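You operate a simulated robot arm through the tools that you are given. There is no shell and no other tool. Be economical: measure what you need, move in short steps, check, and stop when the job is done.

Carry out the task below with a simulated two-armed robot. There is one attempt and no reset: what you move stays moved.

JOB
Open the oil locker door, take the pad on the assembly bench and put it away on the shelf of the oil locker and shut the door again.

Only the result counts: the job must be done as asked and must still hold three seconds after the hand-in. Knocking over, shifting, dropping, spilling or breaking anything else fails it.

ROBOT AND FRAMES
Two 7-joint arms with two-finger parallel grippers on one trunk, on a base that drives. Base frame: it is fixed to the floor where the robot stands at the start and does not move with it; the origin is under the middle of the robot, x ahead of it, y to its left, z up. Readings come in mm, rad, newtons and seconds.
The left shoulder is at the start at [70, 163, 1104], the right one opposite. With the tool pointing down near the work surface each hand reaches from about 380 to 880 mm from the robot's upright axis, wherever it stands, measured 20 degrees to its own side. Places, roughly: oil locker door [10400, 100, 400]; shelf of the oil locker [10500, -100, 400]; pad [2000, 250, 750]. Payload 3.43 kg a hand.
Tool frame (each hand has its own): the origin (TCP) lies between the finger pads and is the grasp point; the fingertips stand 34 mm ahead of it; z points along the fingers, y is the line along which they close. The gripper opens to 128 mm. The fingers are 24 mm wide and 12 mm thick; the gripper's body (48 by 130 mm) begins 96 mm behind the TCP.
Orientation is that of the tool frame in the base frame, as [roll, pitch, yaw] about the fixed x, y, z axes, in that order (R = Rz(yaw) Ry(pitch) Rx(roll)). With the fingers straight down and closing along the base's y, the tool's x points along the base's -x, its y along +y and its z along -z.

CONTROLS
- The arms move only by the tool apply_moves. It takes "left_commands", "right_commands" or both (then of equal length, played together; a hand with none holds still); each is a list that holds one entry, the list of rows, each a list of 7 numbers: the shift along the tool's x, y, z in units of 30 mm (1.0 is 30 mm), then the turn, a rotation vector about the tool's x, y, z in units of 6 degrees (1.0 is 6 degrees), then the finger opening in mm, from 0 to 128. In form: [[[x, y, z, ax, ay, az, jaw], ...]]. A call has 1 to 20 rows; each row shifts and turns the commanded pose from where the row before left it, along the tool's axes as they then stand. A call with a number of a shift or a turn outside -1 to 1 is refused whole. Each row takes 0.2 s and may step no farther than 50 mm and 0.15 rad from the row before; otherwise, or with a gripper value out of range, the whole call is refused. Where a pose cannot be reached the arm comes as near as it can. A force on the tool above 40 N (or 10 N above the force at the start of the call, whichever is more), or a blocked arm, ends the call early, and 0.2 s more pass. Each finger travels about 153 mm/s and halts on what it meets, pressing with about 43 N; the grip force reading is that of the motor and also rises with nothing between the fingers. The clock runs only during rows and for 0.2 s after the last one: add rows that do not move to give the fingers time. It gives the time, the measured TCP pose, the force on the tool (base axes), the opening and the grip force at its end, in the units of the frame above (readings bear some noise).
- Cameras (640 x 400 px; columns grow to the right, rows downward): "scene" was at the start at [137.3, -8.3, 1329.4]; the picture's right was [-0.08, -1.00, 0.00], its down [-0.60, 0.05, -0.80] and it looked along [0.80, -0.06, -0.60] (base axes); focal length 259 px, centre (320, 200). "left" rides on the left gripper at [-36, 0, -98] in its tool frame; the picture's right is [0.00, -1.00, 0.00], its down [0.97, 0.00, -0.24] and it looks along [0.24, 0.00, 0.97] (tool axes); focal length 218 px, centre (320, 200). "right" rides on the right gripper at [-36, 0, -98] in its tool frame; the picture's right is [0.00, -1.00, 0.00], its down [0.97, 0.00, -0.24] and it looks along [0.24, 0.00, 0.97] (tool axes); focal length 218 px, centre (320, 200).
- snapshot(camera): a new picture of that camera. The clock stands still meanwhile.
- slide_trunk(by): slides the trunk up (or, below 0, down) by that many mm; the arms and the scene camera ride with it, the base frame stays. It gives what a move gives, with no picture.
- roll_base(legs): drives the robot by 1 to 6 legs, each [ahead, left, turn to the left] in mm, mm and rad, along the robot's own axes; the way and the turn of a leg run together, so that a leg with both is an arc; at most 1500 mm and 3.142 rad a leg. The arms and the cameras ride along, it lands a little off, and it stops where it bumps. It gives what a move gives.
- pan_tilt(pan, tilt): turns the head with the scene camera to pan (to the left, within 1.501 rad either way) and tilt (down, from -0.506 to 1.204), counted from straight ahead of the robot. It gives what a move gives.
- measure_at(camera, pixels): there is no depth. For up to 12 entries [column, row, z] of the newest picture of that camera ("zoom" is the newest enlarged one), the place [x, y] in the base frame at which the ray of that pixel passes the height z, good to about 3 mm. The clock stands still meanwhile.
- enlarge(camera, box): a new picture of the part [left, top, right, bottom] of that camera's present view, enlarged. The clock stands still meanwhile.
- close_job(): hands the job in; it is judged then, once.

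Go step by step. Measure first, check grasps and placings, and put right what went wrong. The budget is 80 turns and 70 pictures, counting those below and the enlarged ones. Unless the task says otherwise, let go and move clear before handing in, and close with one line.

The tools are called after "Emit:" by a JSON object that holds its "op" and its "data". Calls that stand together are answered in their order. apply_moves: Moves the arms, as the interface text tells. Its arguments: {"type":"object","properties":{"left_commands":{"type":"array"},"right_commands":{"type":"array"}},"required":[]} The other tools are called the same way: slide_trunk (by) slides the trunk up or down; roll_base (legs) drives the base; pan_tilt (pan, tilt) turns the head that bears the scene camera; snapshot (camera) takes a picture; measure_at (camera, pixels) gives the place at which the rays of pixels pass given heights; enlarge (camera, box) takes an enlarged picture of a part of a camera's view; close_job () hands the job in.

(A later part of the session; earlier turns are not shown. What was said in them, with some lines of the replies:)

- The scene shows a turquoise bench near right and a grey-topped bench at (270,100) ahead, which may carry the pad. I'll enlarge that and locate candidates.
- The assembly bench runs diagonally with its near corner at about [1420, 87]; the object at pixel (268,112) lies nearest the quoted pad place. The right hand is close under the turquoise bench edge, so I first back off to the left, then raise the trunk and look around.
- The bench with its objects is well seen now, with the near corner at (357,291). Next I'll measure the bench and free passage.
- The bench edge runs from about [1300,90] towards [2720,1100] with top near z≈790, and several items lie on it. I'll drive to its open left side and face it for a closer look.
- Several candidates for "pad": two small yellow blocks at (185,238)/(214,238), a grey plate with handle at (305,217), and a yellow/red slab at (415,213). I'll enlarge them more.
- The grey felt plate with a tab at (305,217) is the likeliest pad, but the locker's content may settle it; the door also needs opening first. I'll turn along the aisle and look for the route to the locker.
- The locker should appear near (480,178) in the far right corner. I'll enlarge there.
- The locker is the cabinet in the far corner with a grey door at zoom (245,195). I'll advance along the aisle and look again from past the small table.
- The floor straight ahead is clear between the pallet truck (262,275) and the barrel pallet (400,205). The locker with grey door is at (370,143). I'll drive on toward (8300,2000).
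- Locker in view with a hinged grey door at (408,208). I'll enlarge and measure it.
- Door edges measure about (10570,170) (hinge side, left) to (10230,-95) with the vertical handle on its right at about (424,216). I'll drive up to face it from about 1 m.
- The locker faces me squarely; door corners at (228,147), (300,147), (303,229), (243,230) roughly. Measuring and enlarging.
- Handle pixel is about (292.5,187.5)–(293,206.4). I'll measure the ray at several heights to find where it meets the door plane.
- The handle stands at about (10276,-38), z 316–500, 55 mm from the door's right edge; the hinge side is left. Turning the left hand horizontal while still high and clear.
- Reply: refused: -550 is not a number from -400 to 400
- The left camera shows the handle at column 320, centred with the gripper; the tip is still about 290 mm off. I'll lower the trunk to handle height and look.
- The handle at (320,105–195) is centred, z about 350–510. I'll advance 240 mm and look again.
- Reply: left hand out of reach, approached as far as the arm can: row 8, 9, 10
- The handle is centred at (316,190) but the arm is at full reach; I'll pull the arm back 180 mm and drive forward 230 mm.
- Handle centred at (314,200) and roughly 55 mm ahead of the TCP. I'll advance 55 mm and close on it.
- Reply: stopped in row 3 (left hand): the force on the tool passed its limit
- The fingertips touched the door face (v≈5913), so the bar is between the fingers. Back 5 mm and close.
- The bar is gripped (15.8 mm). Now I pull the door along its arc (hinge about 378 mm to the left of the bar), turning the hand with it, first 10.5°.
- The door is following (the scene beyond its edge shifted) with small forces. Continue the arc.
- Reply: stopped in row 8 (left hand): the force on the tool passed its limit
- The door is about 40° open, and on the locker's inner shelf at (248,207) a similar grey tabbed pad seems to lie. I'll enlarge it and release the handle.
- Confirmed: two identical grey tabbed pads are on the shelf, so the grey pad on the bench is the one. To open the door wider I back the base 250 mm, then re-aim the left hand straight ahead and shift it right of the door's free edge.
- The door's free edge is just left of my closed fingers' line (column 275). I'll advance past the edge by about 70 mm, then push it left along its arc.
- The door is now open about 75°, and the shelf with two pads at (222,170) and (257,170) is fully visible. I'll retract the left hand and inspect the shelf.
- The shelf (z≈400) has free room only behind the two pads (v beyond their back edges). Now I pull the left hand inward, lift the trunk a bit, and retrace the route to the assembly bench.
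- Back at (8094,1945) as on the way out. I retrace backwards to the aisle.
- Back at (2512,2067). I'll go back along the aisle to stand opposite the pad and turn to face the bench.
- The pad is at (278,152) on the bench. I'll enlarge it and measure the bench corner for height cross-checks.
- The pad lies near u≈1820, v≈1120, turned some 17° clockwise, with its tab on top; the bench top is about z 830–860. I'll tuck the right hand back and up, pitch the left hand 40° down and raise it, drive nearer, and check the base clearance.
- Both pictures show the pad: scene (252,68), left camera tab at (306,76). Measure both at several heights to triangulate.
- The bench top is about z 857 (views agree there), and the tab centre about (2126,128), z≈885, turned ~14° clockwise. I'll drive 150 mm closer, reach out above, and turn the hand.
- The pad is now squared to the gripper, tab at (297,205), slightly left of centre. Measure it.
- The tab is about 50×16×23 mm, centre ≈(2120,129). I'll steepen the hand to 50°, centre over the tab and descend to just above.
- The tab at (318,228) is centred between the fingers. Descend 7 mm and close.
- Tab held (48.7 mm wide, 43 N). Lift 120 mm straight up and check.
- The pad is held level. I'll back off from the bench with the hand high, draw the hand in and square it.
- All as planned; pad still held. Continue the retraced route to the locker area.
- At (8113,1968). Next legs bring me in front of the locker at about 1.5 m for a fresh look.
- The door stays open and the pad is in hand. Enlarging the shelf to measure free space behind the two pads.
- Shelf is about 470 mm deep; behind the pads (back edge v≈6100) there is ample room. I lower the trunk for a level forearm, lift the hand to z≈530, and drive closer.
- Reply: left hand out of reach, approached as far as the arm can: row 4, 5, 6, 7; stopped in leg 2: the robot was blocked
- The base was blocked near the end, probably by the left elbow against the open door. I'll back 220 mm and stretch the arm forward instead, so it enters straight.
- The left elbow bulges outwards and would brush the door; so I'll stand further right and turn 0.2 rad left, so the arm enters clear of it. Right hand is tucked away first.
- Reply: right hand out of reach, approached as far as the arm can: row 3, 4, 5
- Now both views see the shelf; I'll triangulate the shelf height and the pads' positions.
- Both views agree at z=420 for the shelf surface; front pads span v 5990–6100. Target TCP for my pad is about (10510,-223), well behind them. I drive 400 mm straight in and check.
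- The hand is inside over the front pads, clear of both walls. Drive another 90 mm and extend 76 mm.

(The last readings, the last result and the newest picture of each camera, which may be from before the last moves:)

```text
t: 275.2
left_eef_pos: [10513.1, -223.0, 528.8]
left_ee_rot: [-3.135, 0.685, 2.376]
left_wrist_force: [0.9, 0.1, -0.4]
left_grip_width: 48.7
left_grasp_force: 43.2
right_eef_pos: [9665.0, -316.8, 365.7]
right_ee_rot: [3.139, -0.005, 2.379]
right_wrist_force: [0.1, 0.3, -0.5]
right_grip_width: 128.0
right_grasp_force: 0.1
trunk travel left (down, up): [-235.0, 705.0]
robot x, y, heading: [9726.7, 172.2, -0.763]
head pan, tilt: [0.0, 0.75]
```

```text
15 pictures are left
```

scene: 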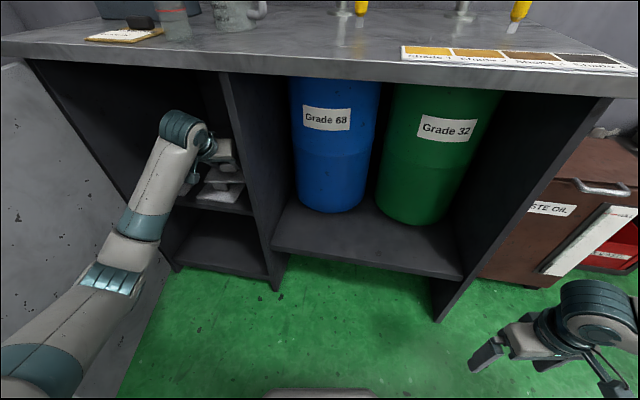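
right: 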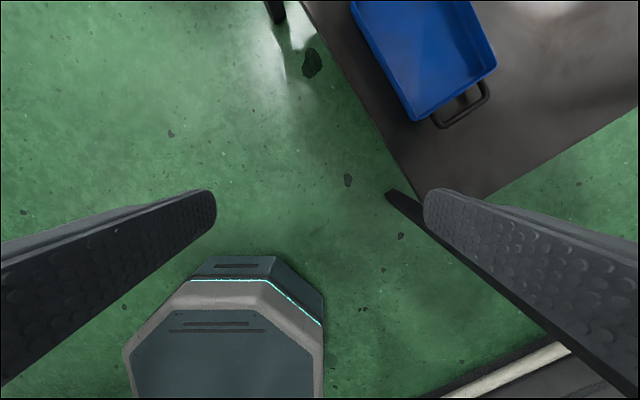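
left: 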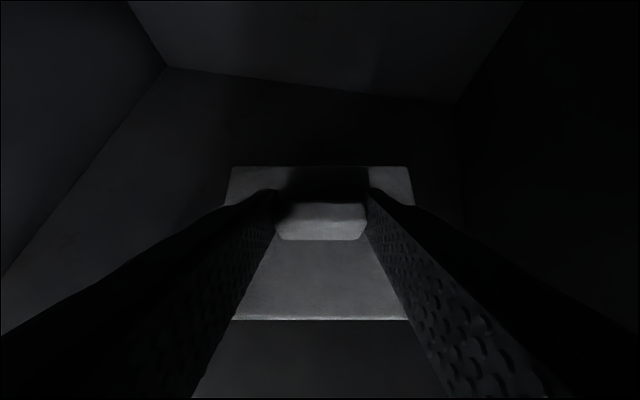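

At the target spot. Lower 58 mm, then creep the last millimetres.

Emit:
{"op": "apply_moves", "data": {"left_commands": [[[0.305, 0, 0.373, 0, 0, 0, 35], [0.305, 0, 0.373, 0, 0, 0, 35], [0.305, 0, 0.373, 0, 0, 0, 35], [0.305, 0, 0.373, 0, 0, 0, 35], [0, 0, 0, 0, 0, 0, 35]]]}}

Emit:
{"op": "apply_moves", "data": {"left_commands": [[[0.063, 0, 0.077, 0, 0, 0, 35], [0.063, 0, 0.077, 0, 0, 0, 35], [0, 0, 0, 0, 0, 0, 35]]]}}

```text
t: 276.4
left_eef_pos: [10512.0, -222.7, 469.9]
left_ee_rot: [-3.136, 0.687, 2.375]
left_wrist_force: [-0.3, 0.5, -0.6]
left_grip_width: 48.7
left_grasp_force: 42.9
right_eef_pos: [9665.0, -316.2, 366.0]
right_ee_rot: [3.14, -0.003, 2.379]
right_wrist_force: [-0.4, -0.7, 0.5]
right_grip_width: 127.9
right_grasp_force: 0.1
trunk travel left (down, up): [-235.0, 705.0]
robot x, y, heading: [9725.6, 169.1, -0.764]
head pan, tilt: [0.0, 0.75]
```

```text
t: 277.2
left_eef_pos: [10512.6, -221.9, 463.6]
left_ee_rot: [-3.136, 0.687, 2.375]
left_wrist_force: [0.7, 0.4, -0.5]
left_grip_width: 48.8
left_grasp_force: 42.9
right_eef_pos: [9664.4, -315.0, 365.8]
right_ee_rot: [3.138, -0.004, 2.378]
right_wrist_force: [-0.2, -0.4, 0.3]
right_grip_width: 127.9
right_grasp_force: 0.1
trunk travel left (down, up): [-235.0, 705.0]
robot x, y, heading: [9725.2, 168.0, -0.767]
head pan, tilt: [0.0, 0.75]
```

No contact yet at TCP z 463.6; creep on in small steps.

Emit:
{"op": "apply_moves", "data": {"left_commands": [[[0.042, 0, 0.052, 0, 0, 0, 35], [0.042, 0, 0.052, 0, 0, 0, 35], [0, 0, 0, 0, 0, 0, 35]]]}}

Emit:
{"op": "apply_moves", "data": {"left_commands": [[[0.042, 0, 0.052, 0, 0, 0, 35], [0.042, 0, 0.052, 0, 0, 0, 35], [0, 0, 0, 0, 0, 0, 35]]]}}

Emit:
{"op": "snapshot", "data": {"camera": "left"}}

```text
t: 278.0
left_eef_pos: [10512.3, -223.2, 461.9]
left_ee_rot: [-3.139, 0.692, 2.373]
left_wrist_force: [0.9, 0.8, 7.3]
left_grip_width: 48.4
left_grasp_force: 43.2
right_eef_pos: [9664.7, -314.9, 365.3]
right_ee_rot: [3.138, -0.002, 2.379]
right_wrist_force: [0.0, 0.0, 1.5]
right_grip_width: 127.9
right_grasp_force: 0.1
trunk travel left (down, up): [-235.0, 705.0]
robot x, y, heading: [9721.2, 172.7, -0.766]
head pan, tilt: [0.0, 0.75]
```

```text
t: 278.8
left_eef_pos: [10514.2, -223.0, 461.2]
left_ee_rot: [-3.136, 0.694, 2.374]
left_wrist_force: [1.5, 0.3, 22.6]
left_grip_width: 48.8
left_grasp_force: 43.0
right_eef_pos: [9664.0, -314.6, 366.4]
right_ee_rot: [3.138, 0.0, 2.379]
right_wrist_force: [0.0, 0.8, -0.5]
right_grip_width: 127.9
right_grasp_force: 0.0
trunk travel left (down, up): [-235.0, 705.0]
robot x, y, heading: [9725.1, 173.1, -0.764]
head pan, tilt: [0.0, 0.75]
```

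```text
14 pictures are left
```

left: 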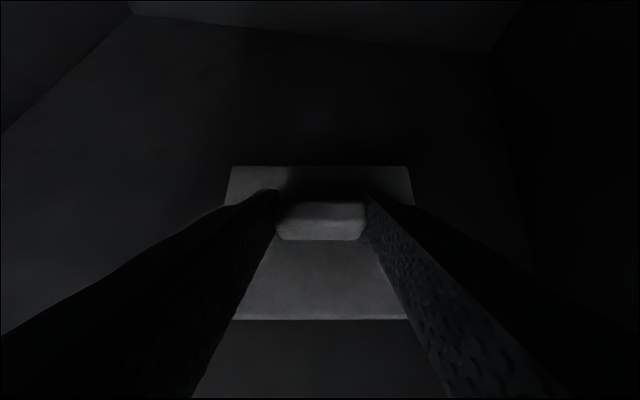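

22.6 N upward: the pad rests on the shelf. Ease 2 mm up, open, rise 75 mm and draw back slightly.

Emit:
{"op": "apply_moves", "data": {"left_commands": [[[-0.05, 0, -0.06, 0, 0, 0, 40], [0, 0, 0, 0, 0, 0, 65], [0, 0, 0, 0, 0, 0, 85], [0, 0, 0, 0, 0, 0, 85], [-0.2, 0, -0.25, 0, 0, 0, 85], [-0.32, 0, -0.39, 0, 0, 0, 85], [-0.32, 0, -0.39, 0, 0, 0, 85], [-0.32, 0, -0.39, 0, 0, 0, 85], [-0.32, 0, -0.39, 0, 0, 0, 85], [-0.32, 0, -0.39, 0, 0, 0, 85], [0, 0, 0, 0, 0, 0, 85]]]}}

Emit:
{"op": "snapshot", "data": {"camera": "left"}}

```text
t: 281.2
left_eef_pos: [10513.6, -221.3, 544.2]
left_ee_rot: [-3.137, 0.686, 2.373]
left_wrist_force: [-0.3, -0.7, 0.4]
left_grip_width: 85.2
left_grasp_force: 0.1
right_eef_pos: [9664.6, -315.0, 366.3]
right_ee_rot: [3.14, -0.003, 2.379]
right_wrist_force: [0.5, -0.4, -0.6]
right_grip_width: 128.0
right_grasp_force: 0.0
trunk travel left (down, up): [-235.0, 705.0]
robot x, y, heading: [9723.3, 170.6, -0.766]
head pan, tilt: [0.0, 0.75]
```

```text
13 pictures are left
```

left: 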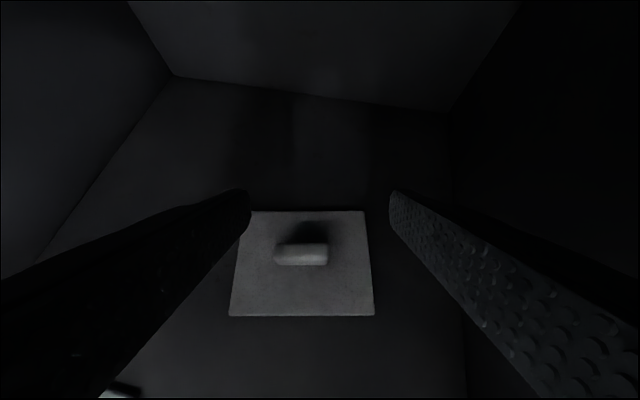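

The pad lies flat on the shelf behind the others, released. Withdraw along the same path.

Emit:
{"op": "apply_moves", "data": {"left_commands": [[[0.75, 0.15, -0.41, 0, 0, 0, 60], [0.75, 0.15, -0.41, 0, 0, 0, 40], [0.75, 0.15, -0.41, 0, 0, 0, 20], [0, 0, 0, 0, 0, 0, 0], [0, 0, 0, 0, 0, 0, 0]]]}}

Emit:
{"op": "roll_base", "data": {"legs": [[-483, 73, 0], [-200, 42, 0]]}}

Emit:
{"op": "snapshot", "data": {"camera": "scene"}}

```text
t: 282.4
left_eef_pos: [10467.7, -160.4, 530.4]
left_ee_rot: [-3.136, 0.687, 2.376]
left_wrist_force: [-0.3, -0.3, 0.2]
left_grip_width: 0.1
left_grasp_force: 32.8
right_eef_pos: [9665.1, -316.3, 365.6]
right_ee_rot: [-3.142, -0.001, 2.377]
right_wrist_force: [0.7, 0.3, -0.9]
right_grip_width: 128.2
right_grasp_force: 0.1
trunk travel left (down, up): [-235.0, 705.0]
robot x, y, heading: [9723.4, 171.5, -0.766]
head pan, tilt: [0.0, 0.75]
```

```text
t: 286.5
left_eef_pos: [10057.7, 396.4, 529.9]
left_ee_rot: [-3.137, 0.684, 2.378]
left_wrist_force: [0.0, 0.1, 0.2]
left_grip_width: 0.0
left_grasp_force: 32.7
right_eef_pos: [9255.5, 237.8, 366.5]
right_ee_rot: [3.14, -0.002, 2.381]
right_wrist_force: [0.5, 0.0, -0.6]
right_grip_width: 127.8
right_grasp_force: 0.1
trunk travel left (down, up): [-235.0, 705.0]
robot x, y, heading: [9317.7, 727.4, -0.759]
head pan, tilt: [0.0, 0.75]
```

```text
12 pictures are left
```

scene: 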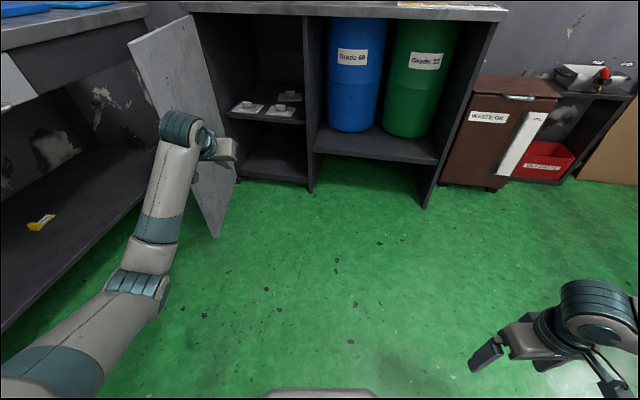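

Three pads now lie on the shelf (scene (290,97) is mine). To shut the door I square up, stand further left and bring the closed fingers to the outer side of the door's free edge.

Emit:
{"op": "roll_base", "data": {"legs": [[0, 0, -0.21], [-90, 0, 0], [0, 323, 0]]}}

Emit:
{"op": "apply_moves", "data": {"left_commands": [[[0, 0.75, 0, 0, 0, 0, 0], [0, 0.75, 0, 0, 0, 0, 0], [0, 0.75, 0, 0, 0, 0, 0], [0, 0, 0, 0, 0, 0, 0]]]}}

Emit:
{"op": "snapshot", "data": {"camera": "left"}}

Emit:
{"op": "snapshot", "data": {"camera": "scene"}}

```text
t: 290.1
left_eef_pos: [10186.1, 499.7, 529.8]
left_ee_rot: [-3.134, 0.685, 2.164]
left_wrist_force: [-0.2, 0.4, 0.3]
left_grip_width: 0.0
left_grasp_force: 32.9
right_eef_pos: [9369.8, 516.1, 366.3]
right_ee_rot: [3.14, -0.001, 2.169]
right_wrist_force: [0.3, -0.4, -0.7]
right_grip_width: 128.0
right_grasp_force: 0.1
trunk travel left (down, up): [-235.0, 705.0]
robot x, y, heading: [9529.0, 978.1, -0.975]
head pan, tilt: [0.0, 0.75]
```

```text
t: 291.1
left_eef_pos: [10241.9, 538.1, 529.1]
left_ee_rot: [-3.136, 0.686, 2.166]
left_wrist_force: [0.3, -0.7, 1.3]
left_grip_width: 0.1
left_grasp_force: 32.8
right_eef_pos: [9368.6, 515.5, 365.2]
right_ee_rot: [3.14, -0.001, 2.168]
right_wrist_force: [-0.6, 0.6, -0.1]
right_grip_width: 127.9
right_grasp_force: 0.0
trunk travel left (down, up): [-235.0, 705.0]
robot x, y, heading: [9527.1, 981.5, -0.976]
head pan, tilt: [0.0, 0.75]
```

```text
11 pictures are left
```

left: 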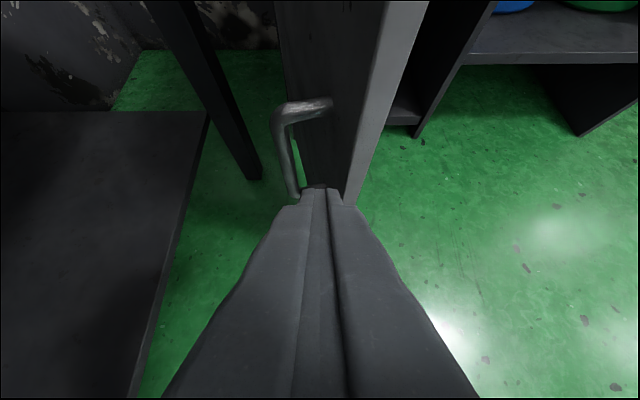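

```text
10 pictures are left
```

scene: 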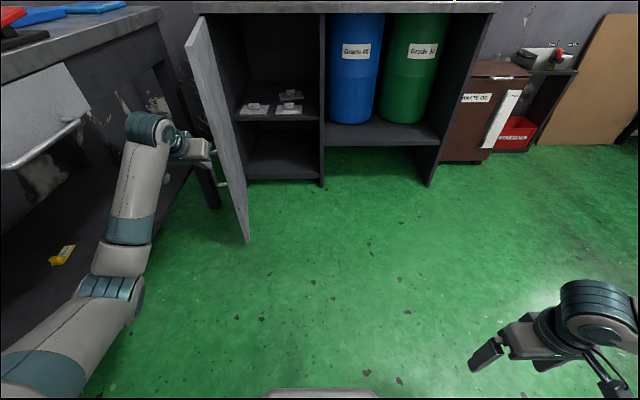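

The fingers are just left of the door's edge but at handle height; I'll raise the hand 60 mm above the handle, shift 18 mm left, and drive 100 mm ahead so the finger passes alongside the door's outer face.

Emit:
{"op": "apply_moves", "data": {"left_commands": [[[-0.63, 0.3, -0.77, 0, 0, 0, 0], [-0.63, 0.3, -0.77, 0, 0, 0, 0], [0, 0, 0, 0, 0, 0, 0]]]}}

Emit:
{"op": "roll_base", "data": {"legs": [[105, 0, 0]]}}

Emit:
{"op": "snapshot", "data": {"camera": "left"}}

```text
t: 291.9
left_eef_pos: [10257.3, 548.0, 590.5]
left_ee_rot: [-3.137, 0.685, 2.164]
left_wrist_force: [0.3, -0.4, -0.2]
left_grip_width: 0.3
left_grasp_force: 32.6
right_eef_pos: [9369.7, 516.0, 365.8]
right_ee_rot: [3.141, 0.0, 2.169]
right_wrist_force: [0.0, -0.2, 0.0]
right_grip_width: 128.1
right_grasp_force: 0.1
trunk travel left (down, up): [-235.0, 705.0]
robot x, y, heading: [9529.3, 981.5, -0.972]
head pan, tilt: [0.0, 0.75]
```

```text
t: 293.2
left_eef_pos: [10313.6, 464.1, 588.4]
left_ee_rot: [-3.137, 0.68, 2.154]
left_wrist_force: [-0.2, -0.2, -0.2]
left_grip_width: 0.1
left_grasp_force: 33.6
right_eef_pos: [9427.9, 430.4, 365.7]
right_ee_rot: [3.139, -0.001, 2.168]
right_wrist_force: [0.3, 0.7, 0.9]
right_grip_width: 128.0
right_grasp_force: 0.0
trunk travel left (down, up): [-235.0, 705.0]
robot x, y, heading: [9586.7, 894.5, -0.975]
head pan, tilt: [0.0, 0.75]
stopped in leg 1: the force on the tool passed its limit (the readings are from after the stop); the commanded pose is now the measured one
```

```text
9 pictures are left
```

left: 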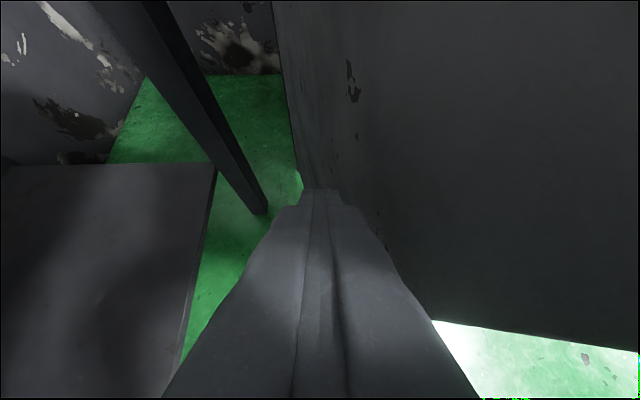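

The finger is on the outer face of the door (door fills the right of the view). Now sweep right along the arc to swing the door shut.

Emit:
{"op": "apply_moves", "data": {"left_commands": [[[0, -0.755, 0, 0, 0, 0, 0], [-0.1, -0.755, 0.1, 0, 0, 0, 0], [-0.142, -0.755, 0.116, 0, 0, 0, 0], [-0.142, -0.755, 0.116, 0, 0, 0, 0], [-0.142, -0.755, 0.116, 0, 0, 0, 0], [-0.142, -0.755, 0.116, 0, 0, 0, 0], [-0.387, -0.71, 0.317, 0, 0, 0, 0], [-0.387, -0.71, 0.317, 0, 0, 0, 0], [0, 0, 0, 0, 0, 0, 0]]]}}

Emit:
{"op": "snapshot", "data": {"camera": "scene"}}

```text
t: 295.2
left_eef_pos: [10195.7, 318.3, 587.4]
left_ee_rot: [-3.139, 0.681, 2.155]
left_wrist_force: [-0.6, -0.2, 0.9]
left_grip_width: 0.0
left_grasp_force: 32.0
right_eef_pos: [9427.7, 429.3, 365.9]
right_ee_rot: [3.139, -0.003, 2.169]
right_wrist_force: [0.1, 0.1, 0.2]
right_grip_width: 127.9
right_grasp_force: 0.0
trunk travel left (down, up): [-235.0, 705.0]
robot x, y, heading: [9588.1, 892.6, -0.978]
head pan, tilt: [0.0, 0.75]
```

```text
8 pictures are left
```

scene: 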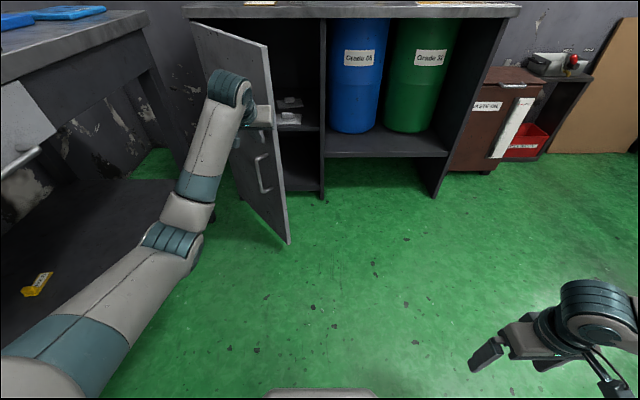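

The door is now about 50° open and following. Push a bit further by arm, then drive ahead to swing it nearly shut.

Emit:
{"op": "apply_moves", "data": {"left_commands": [[[-0.387, -0.7, 0.317, 0, 0, 0, 0], [-0.387, -0.7, 0.317, 0, 0, 0, 0], [-0.387, -0.7, 0.317, 0, 0, 0, 0], [0, -0.7, 0, 0, 0, 0, 0], [0, 0, 0, 0, 0, 0, 0]]]}}

Emit:
{"op": "roll_base", "data": {"legs": [[120, 0, 0], [110, 0, 0]]}}

Emit:
{"op": "snapshot", "data": {"camera": "scene"}}

```text
t: 296.4
left_eef_pos: [10149.4, 234.0, 589.5]
left_ee_rot: [-3.139, 0.681, 2.153]
left_wrist_force: [0.9, -0.2, -0.6]
left_grip_width: 0.0
left_grasp_force: 33.1
right_eef_pos: [9427.9, 429.4, 366.1]
right_ee_rot: [3.14, -0.001, 2.169]
right_wrist_force: [-0.1, 0.4, -0.6]
right_grip_width: 128.0
right_grasp_force: 0.1
trunk travel left (down, up): [-235.0, 705.0]
robot x, y, heading: [9588.3, 888.3, -0.971]
head pan, tilt: [0.0, 0.75]
```

```text
t: 298.4
left_eef_pos: [10278.6, 43.3, 588.3]
left_ee_rot: [-3.137, 0.68, 2.155]
left_wrist_force: [0.6, 0.5, 0.5]
left_grip_width: 0.0
left_grasp_force: 33.6
right_eef_pos: [9556.8, 239.2, 365.9]
right_ee_rot: [3.14, -0.002, 2.167]
right_wrist_force: [0.7, -0.8, 0.5]
right_grip_width: 128.4
right_grasp_force: 0.0
trunk travel left (down, up): [-235.0, 705.0]
robot x, y, heading: [9716.1, 706.8, -0.977]
head pan, tilt: [0.0, 0.75]
```

```text
7 pictures are left
```

scene: 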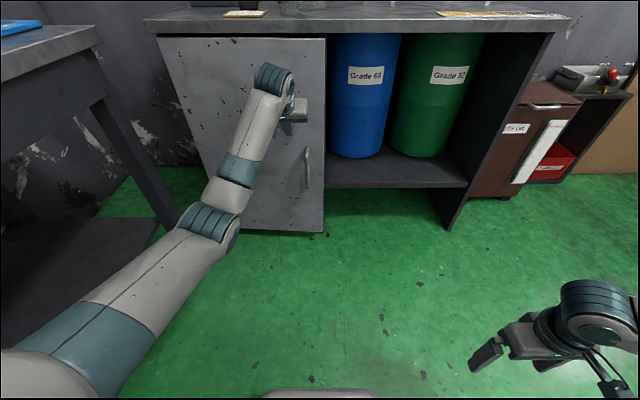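

The door is nearly shut. Push on by base until the force stops me.

Emit:
{"op": "roll_base", "data": {"legs": [[30, 0, 0], [30, 0, 0]]}}

Emit:
{"op": "enlarge", "data": {"camera": "scene", "box": [150, 20, 350, 245]}}

```text
t: 299.4
left_eef_pos: [10294.7, 19.9, 588.1]
left_ee_rot: [-3.138, 0.672, 2.153]
left_wrist_force: [0.3, 0.4, -0.9]
left_grip_width: 0.3
left_grasp_force: 33.0
right_eef_pos: [9572.6, 213.7, 365.4]
right_ee_rot: [3.141, -0.003, 2.168]
right_wrist_force: [-0.8, 0.0, 0.2]
right_grip_width: 127.9
right_grasp_force: 0.1
trunk travel left (down, up): [-235.0, 705.0]
robot x, y, heading: [9732.2, 679.4, -0.978]
head pan, tilt: [0.0, 0.75]
stopped in leg 1: the force on the tool passed its limit (the readings are from after the stop); the commanded pose is now the measured one
```

```text
1.78 times, centred on (250, 132) of scene
```

zoom: 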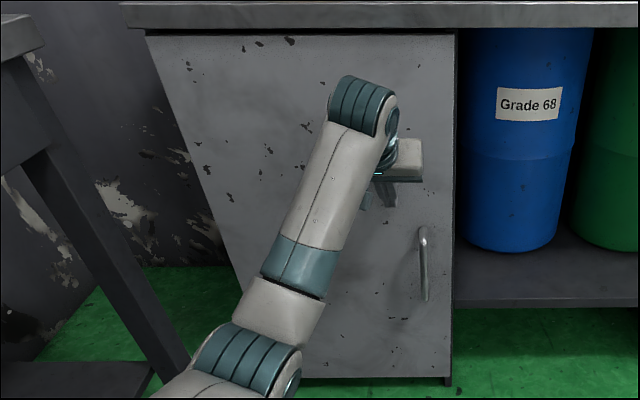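

The push stopped hard with the fingertip at the closed-door plane (v≈5912). I back away and verify that the door stays shut.

Emit:
{"op": "roll_base", "data": {"legs": [[-350, 0, 0]]}}

Emit:
{"op": "snapshot", "data": {"camera": "scene"}}

Emit:
{"op": "snapshot", "data": {"camera": "left"}}

```text
t: 301.7
left_eef_pos: [10099.5, 308.8, 589.0]
left_ee_rot: [-3.138, 0.673, 2.153]
left_wrist_force: [0.0, 0.8, -0.2]
left_grip_width: 0.1
left_grasp_force: 32.8
right_eef_pos: [9378.1, 502.4, 366.5]
right_ee_rot: [3.14, -0.001, 2.171]
right_wrist_force: [-0.3, -0.4, -0.1]
right_grip_width: 128.0
right_grasp_force: 0.1
trunk travel left (down, up): [-235.0, 705.0]
robot x, y, heading: [9539.7, 968.6, -0.973]
head pan, tilt: [0.0, 0.75]
```

```text
5 pictures are left
```

scene: 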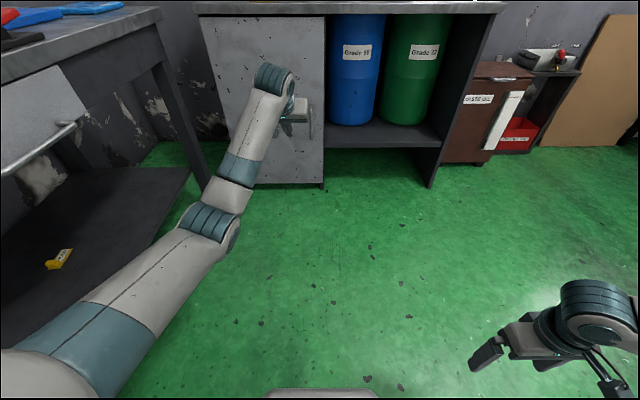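

```text
4 pictures are left
```

left: 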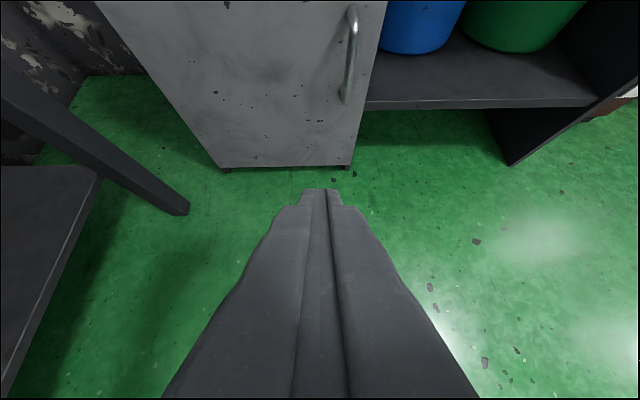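

The door appears flush. A quick check of its bottom edge line against the locker front.

Emit:
{"op": "measure_at", "data": {"camera": "left", "pixels": [[221, 166, 75], [352, 164, 75], [366, 108, 420], [598, 106, 420]]}}

Emit:
{"op": "enlarge", "data": {"camera": "left", "box": [300, 50, 420, 190]}}

```text
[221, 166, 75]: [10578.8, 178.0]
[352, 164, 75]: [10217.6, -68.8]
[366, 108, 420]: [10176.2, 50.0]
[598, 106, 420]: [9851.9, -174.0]
```

```text
2.86 times, centred on (360, 120) of left
```

zoom: 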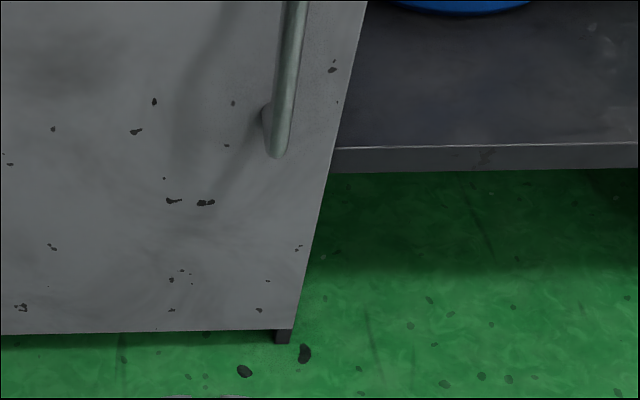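

The door's bottom edge (0.600 rad) runs parallel to the locker front (0.604 rad), so it is shut. The pad is on the shelf and the hands are clear, so I'm handing in.

Emit:
{"op": "close_job", "data": {}}

```text
The job is handed in.
```

The grey pad from the assembly bench is on the oil locker's shelf, behind the two pads already there, and the door is shut. I have handed the job in; no result has come back yet.
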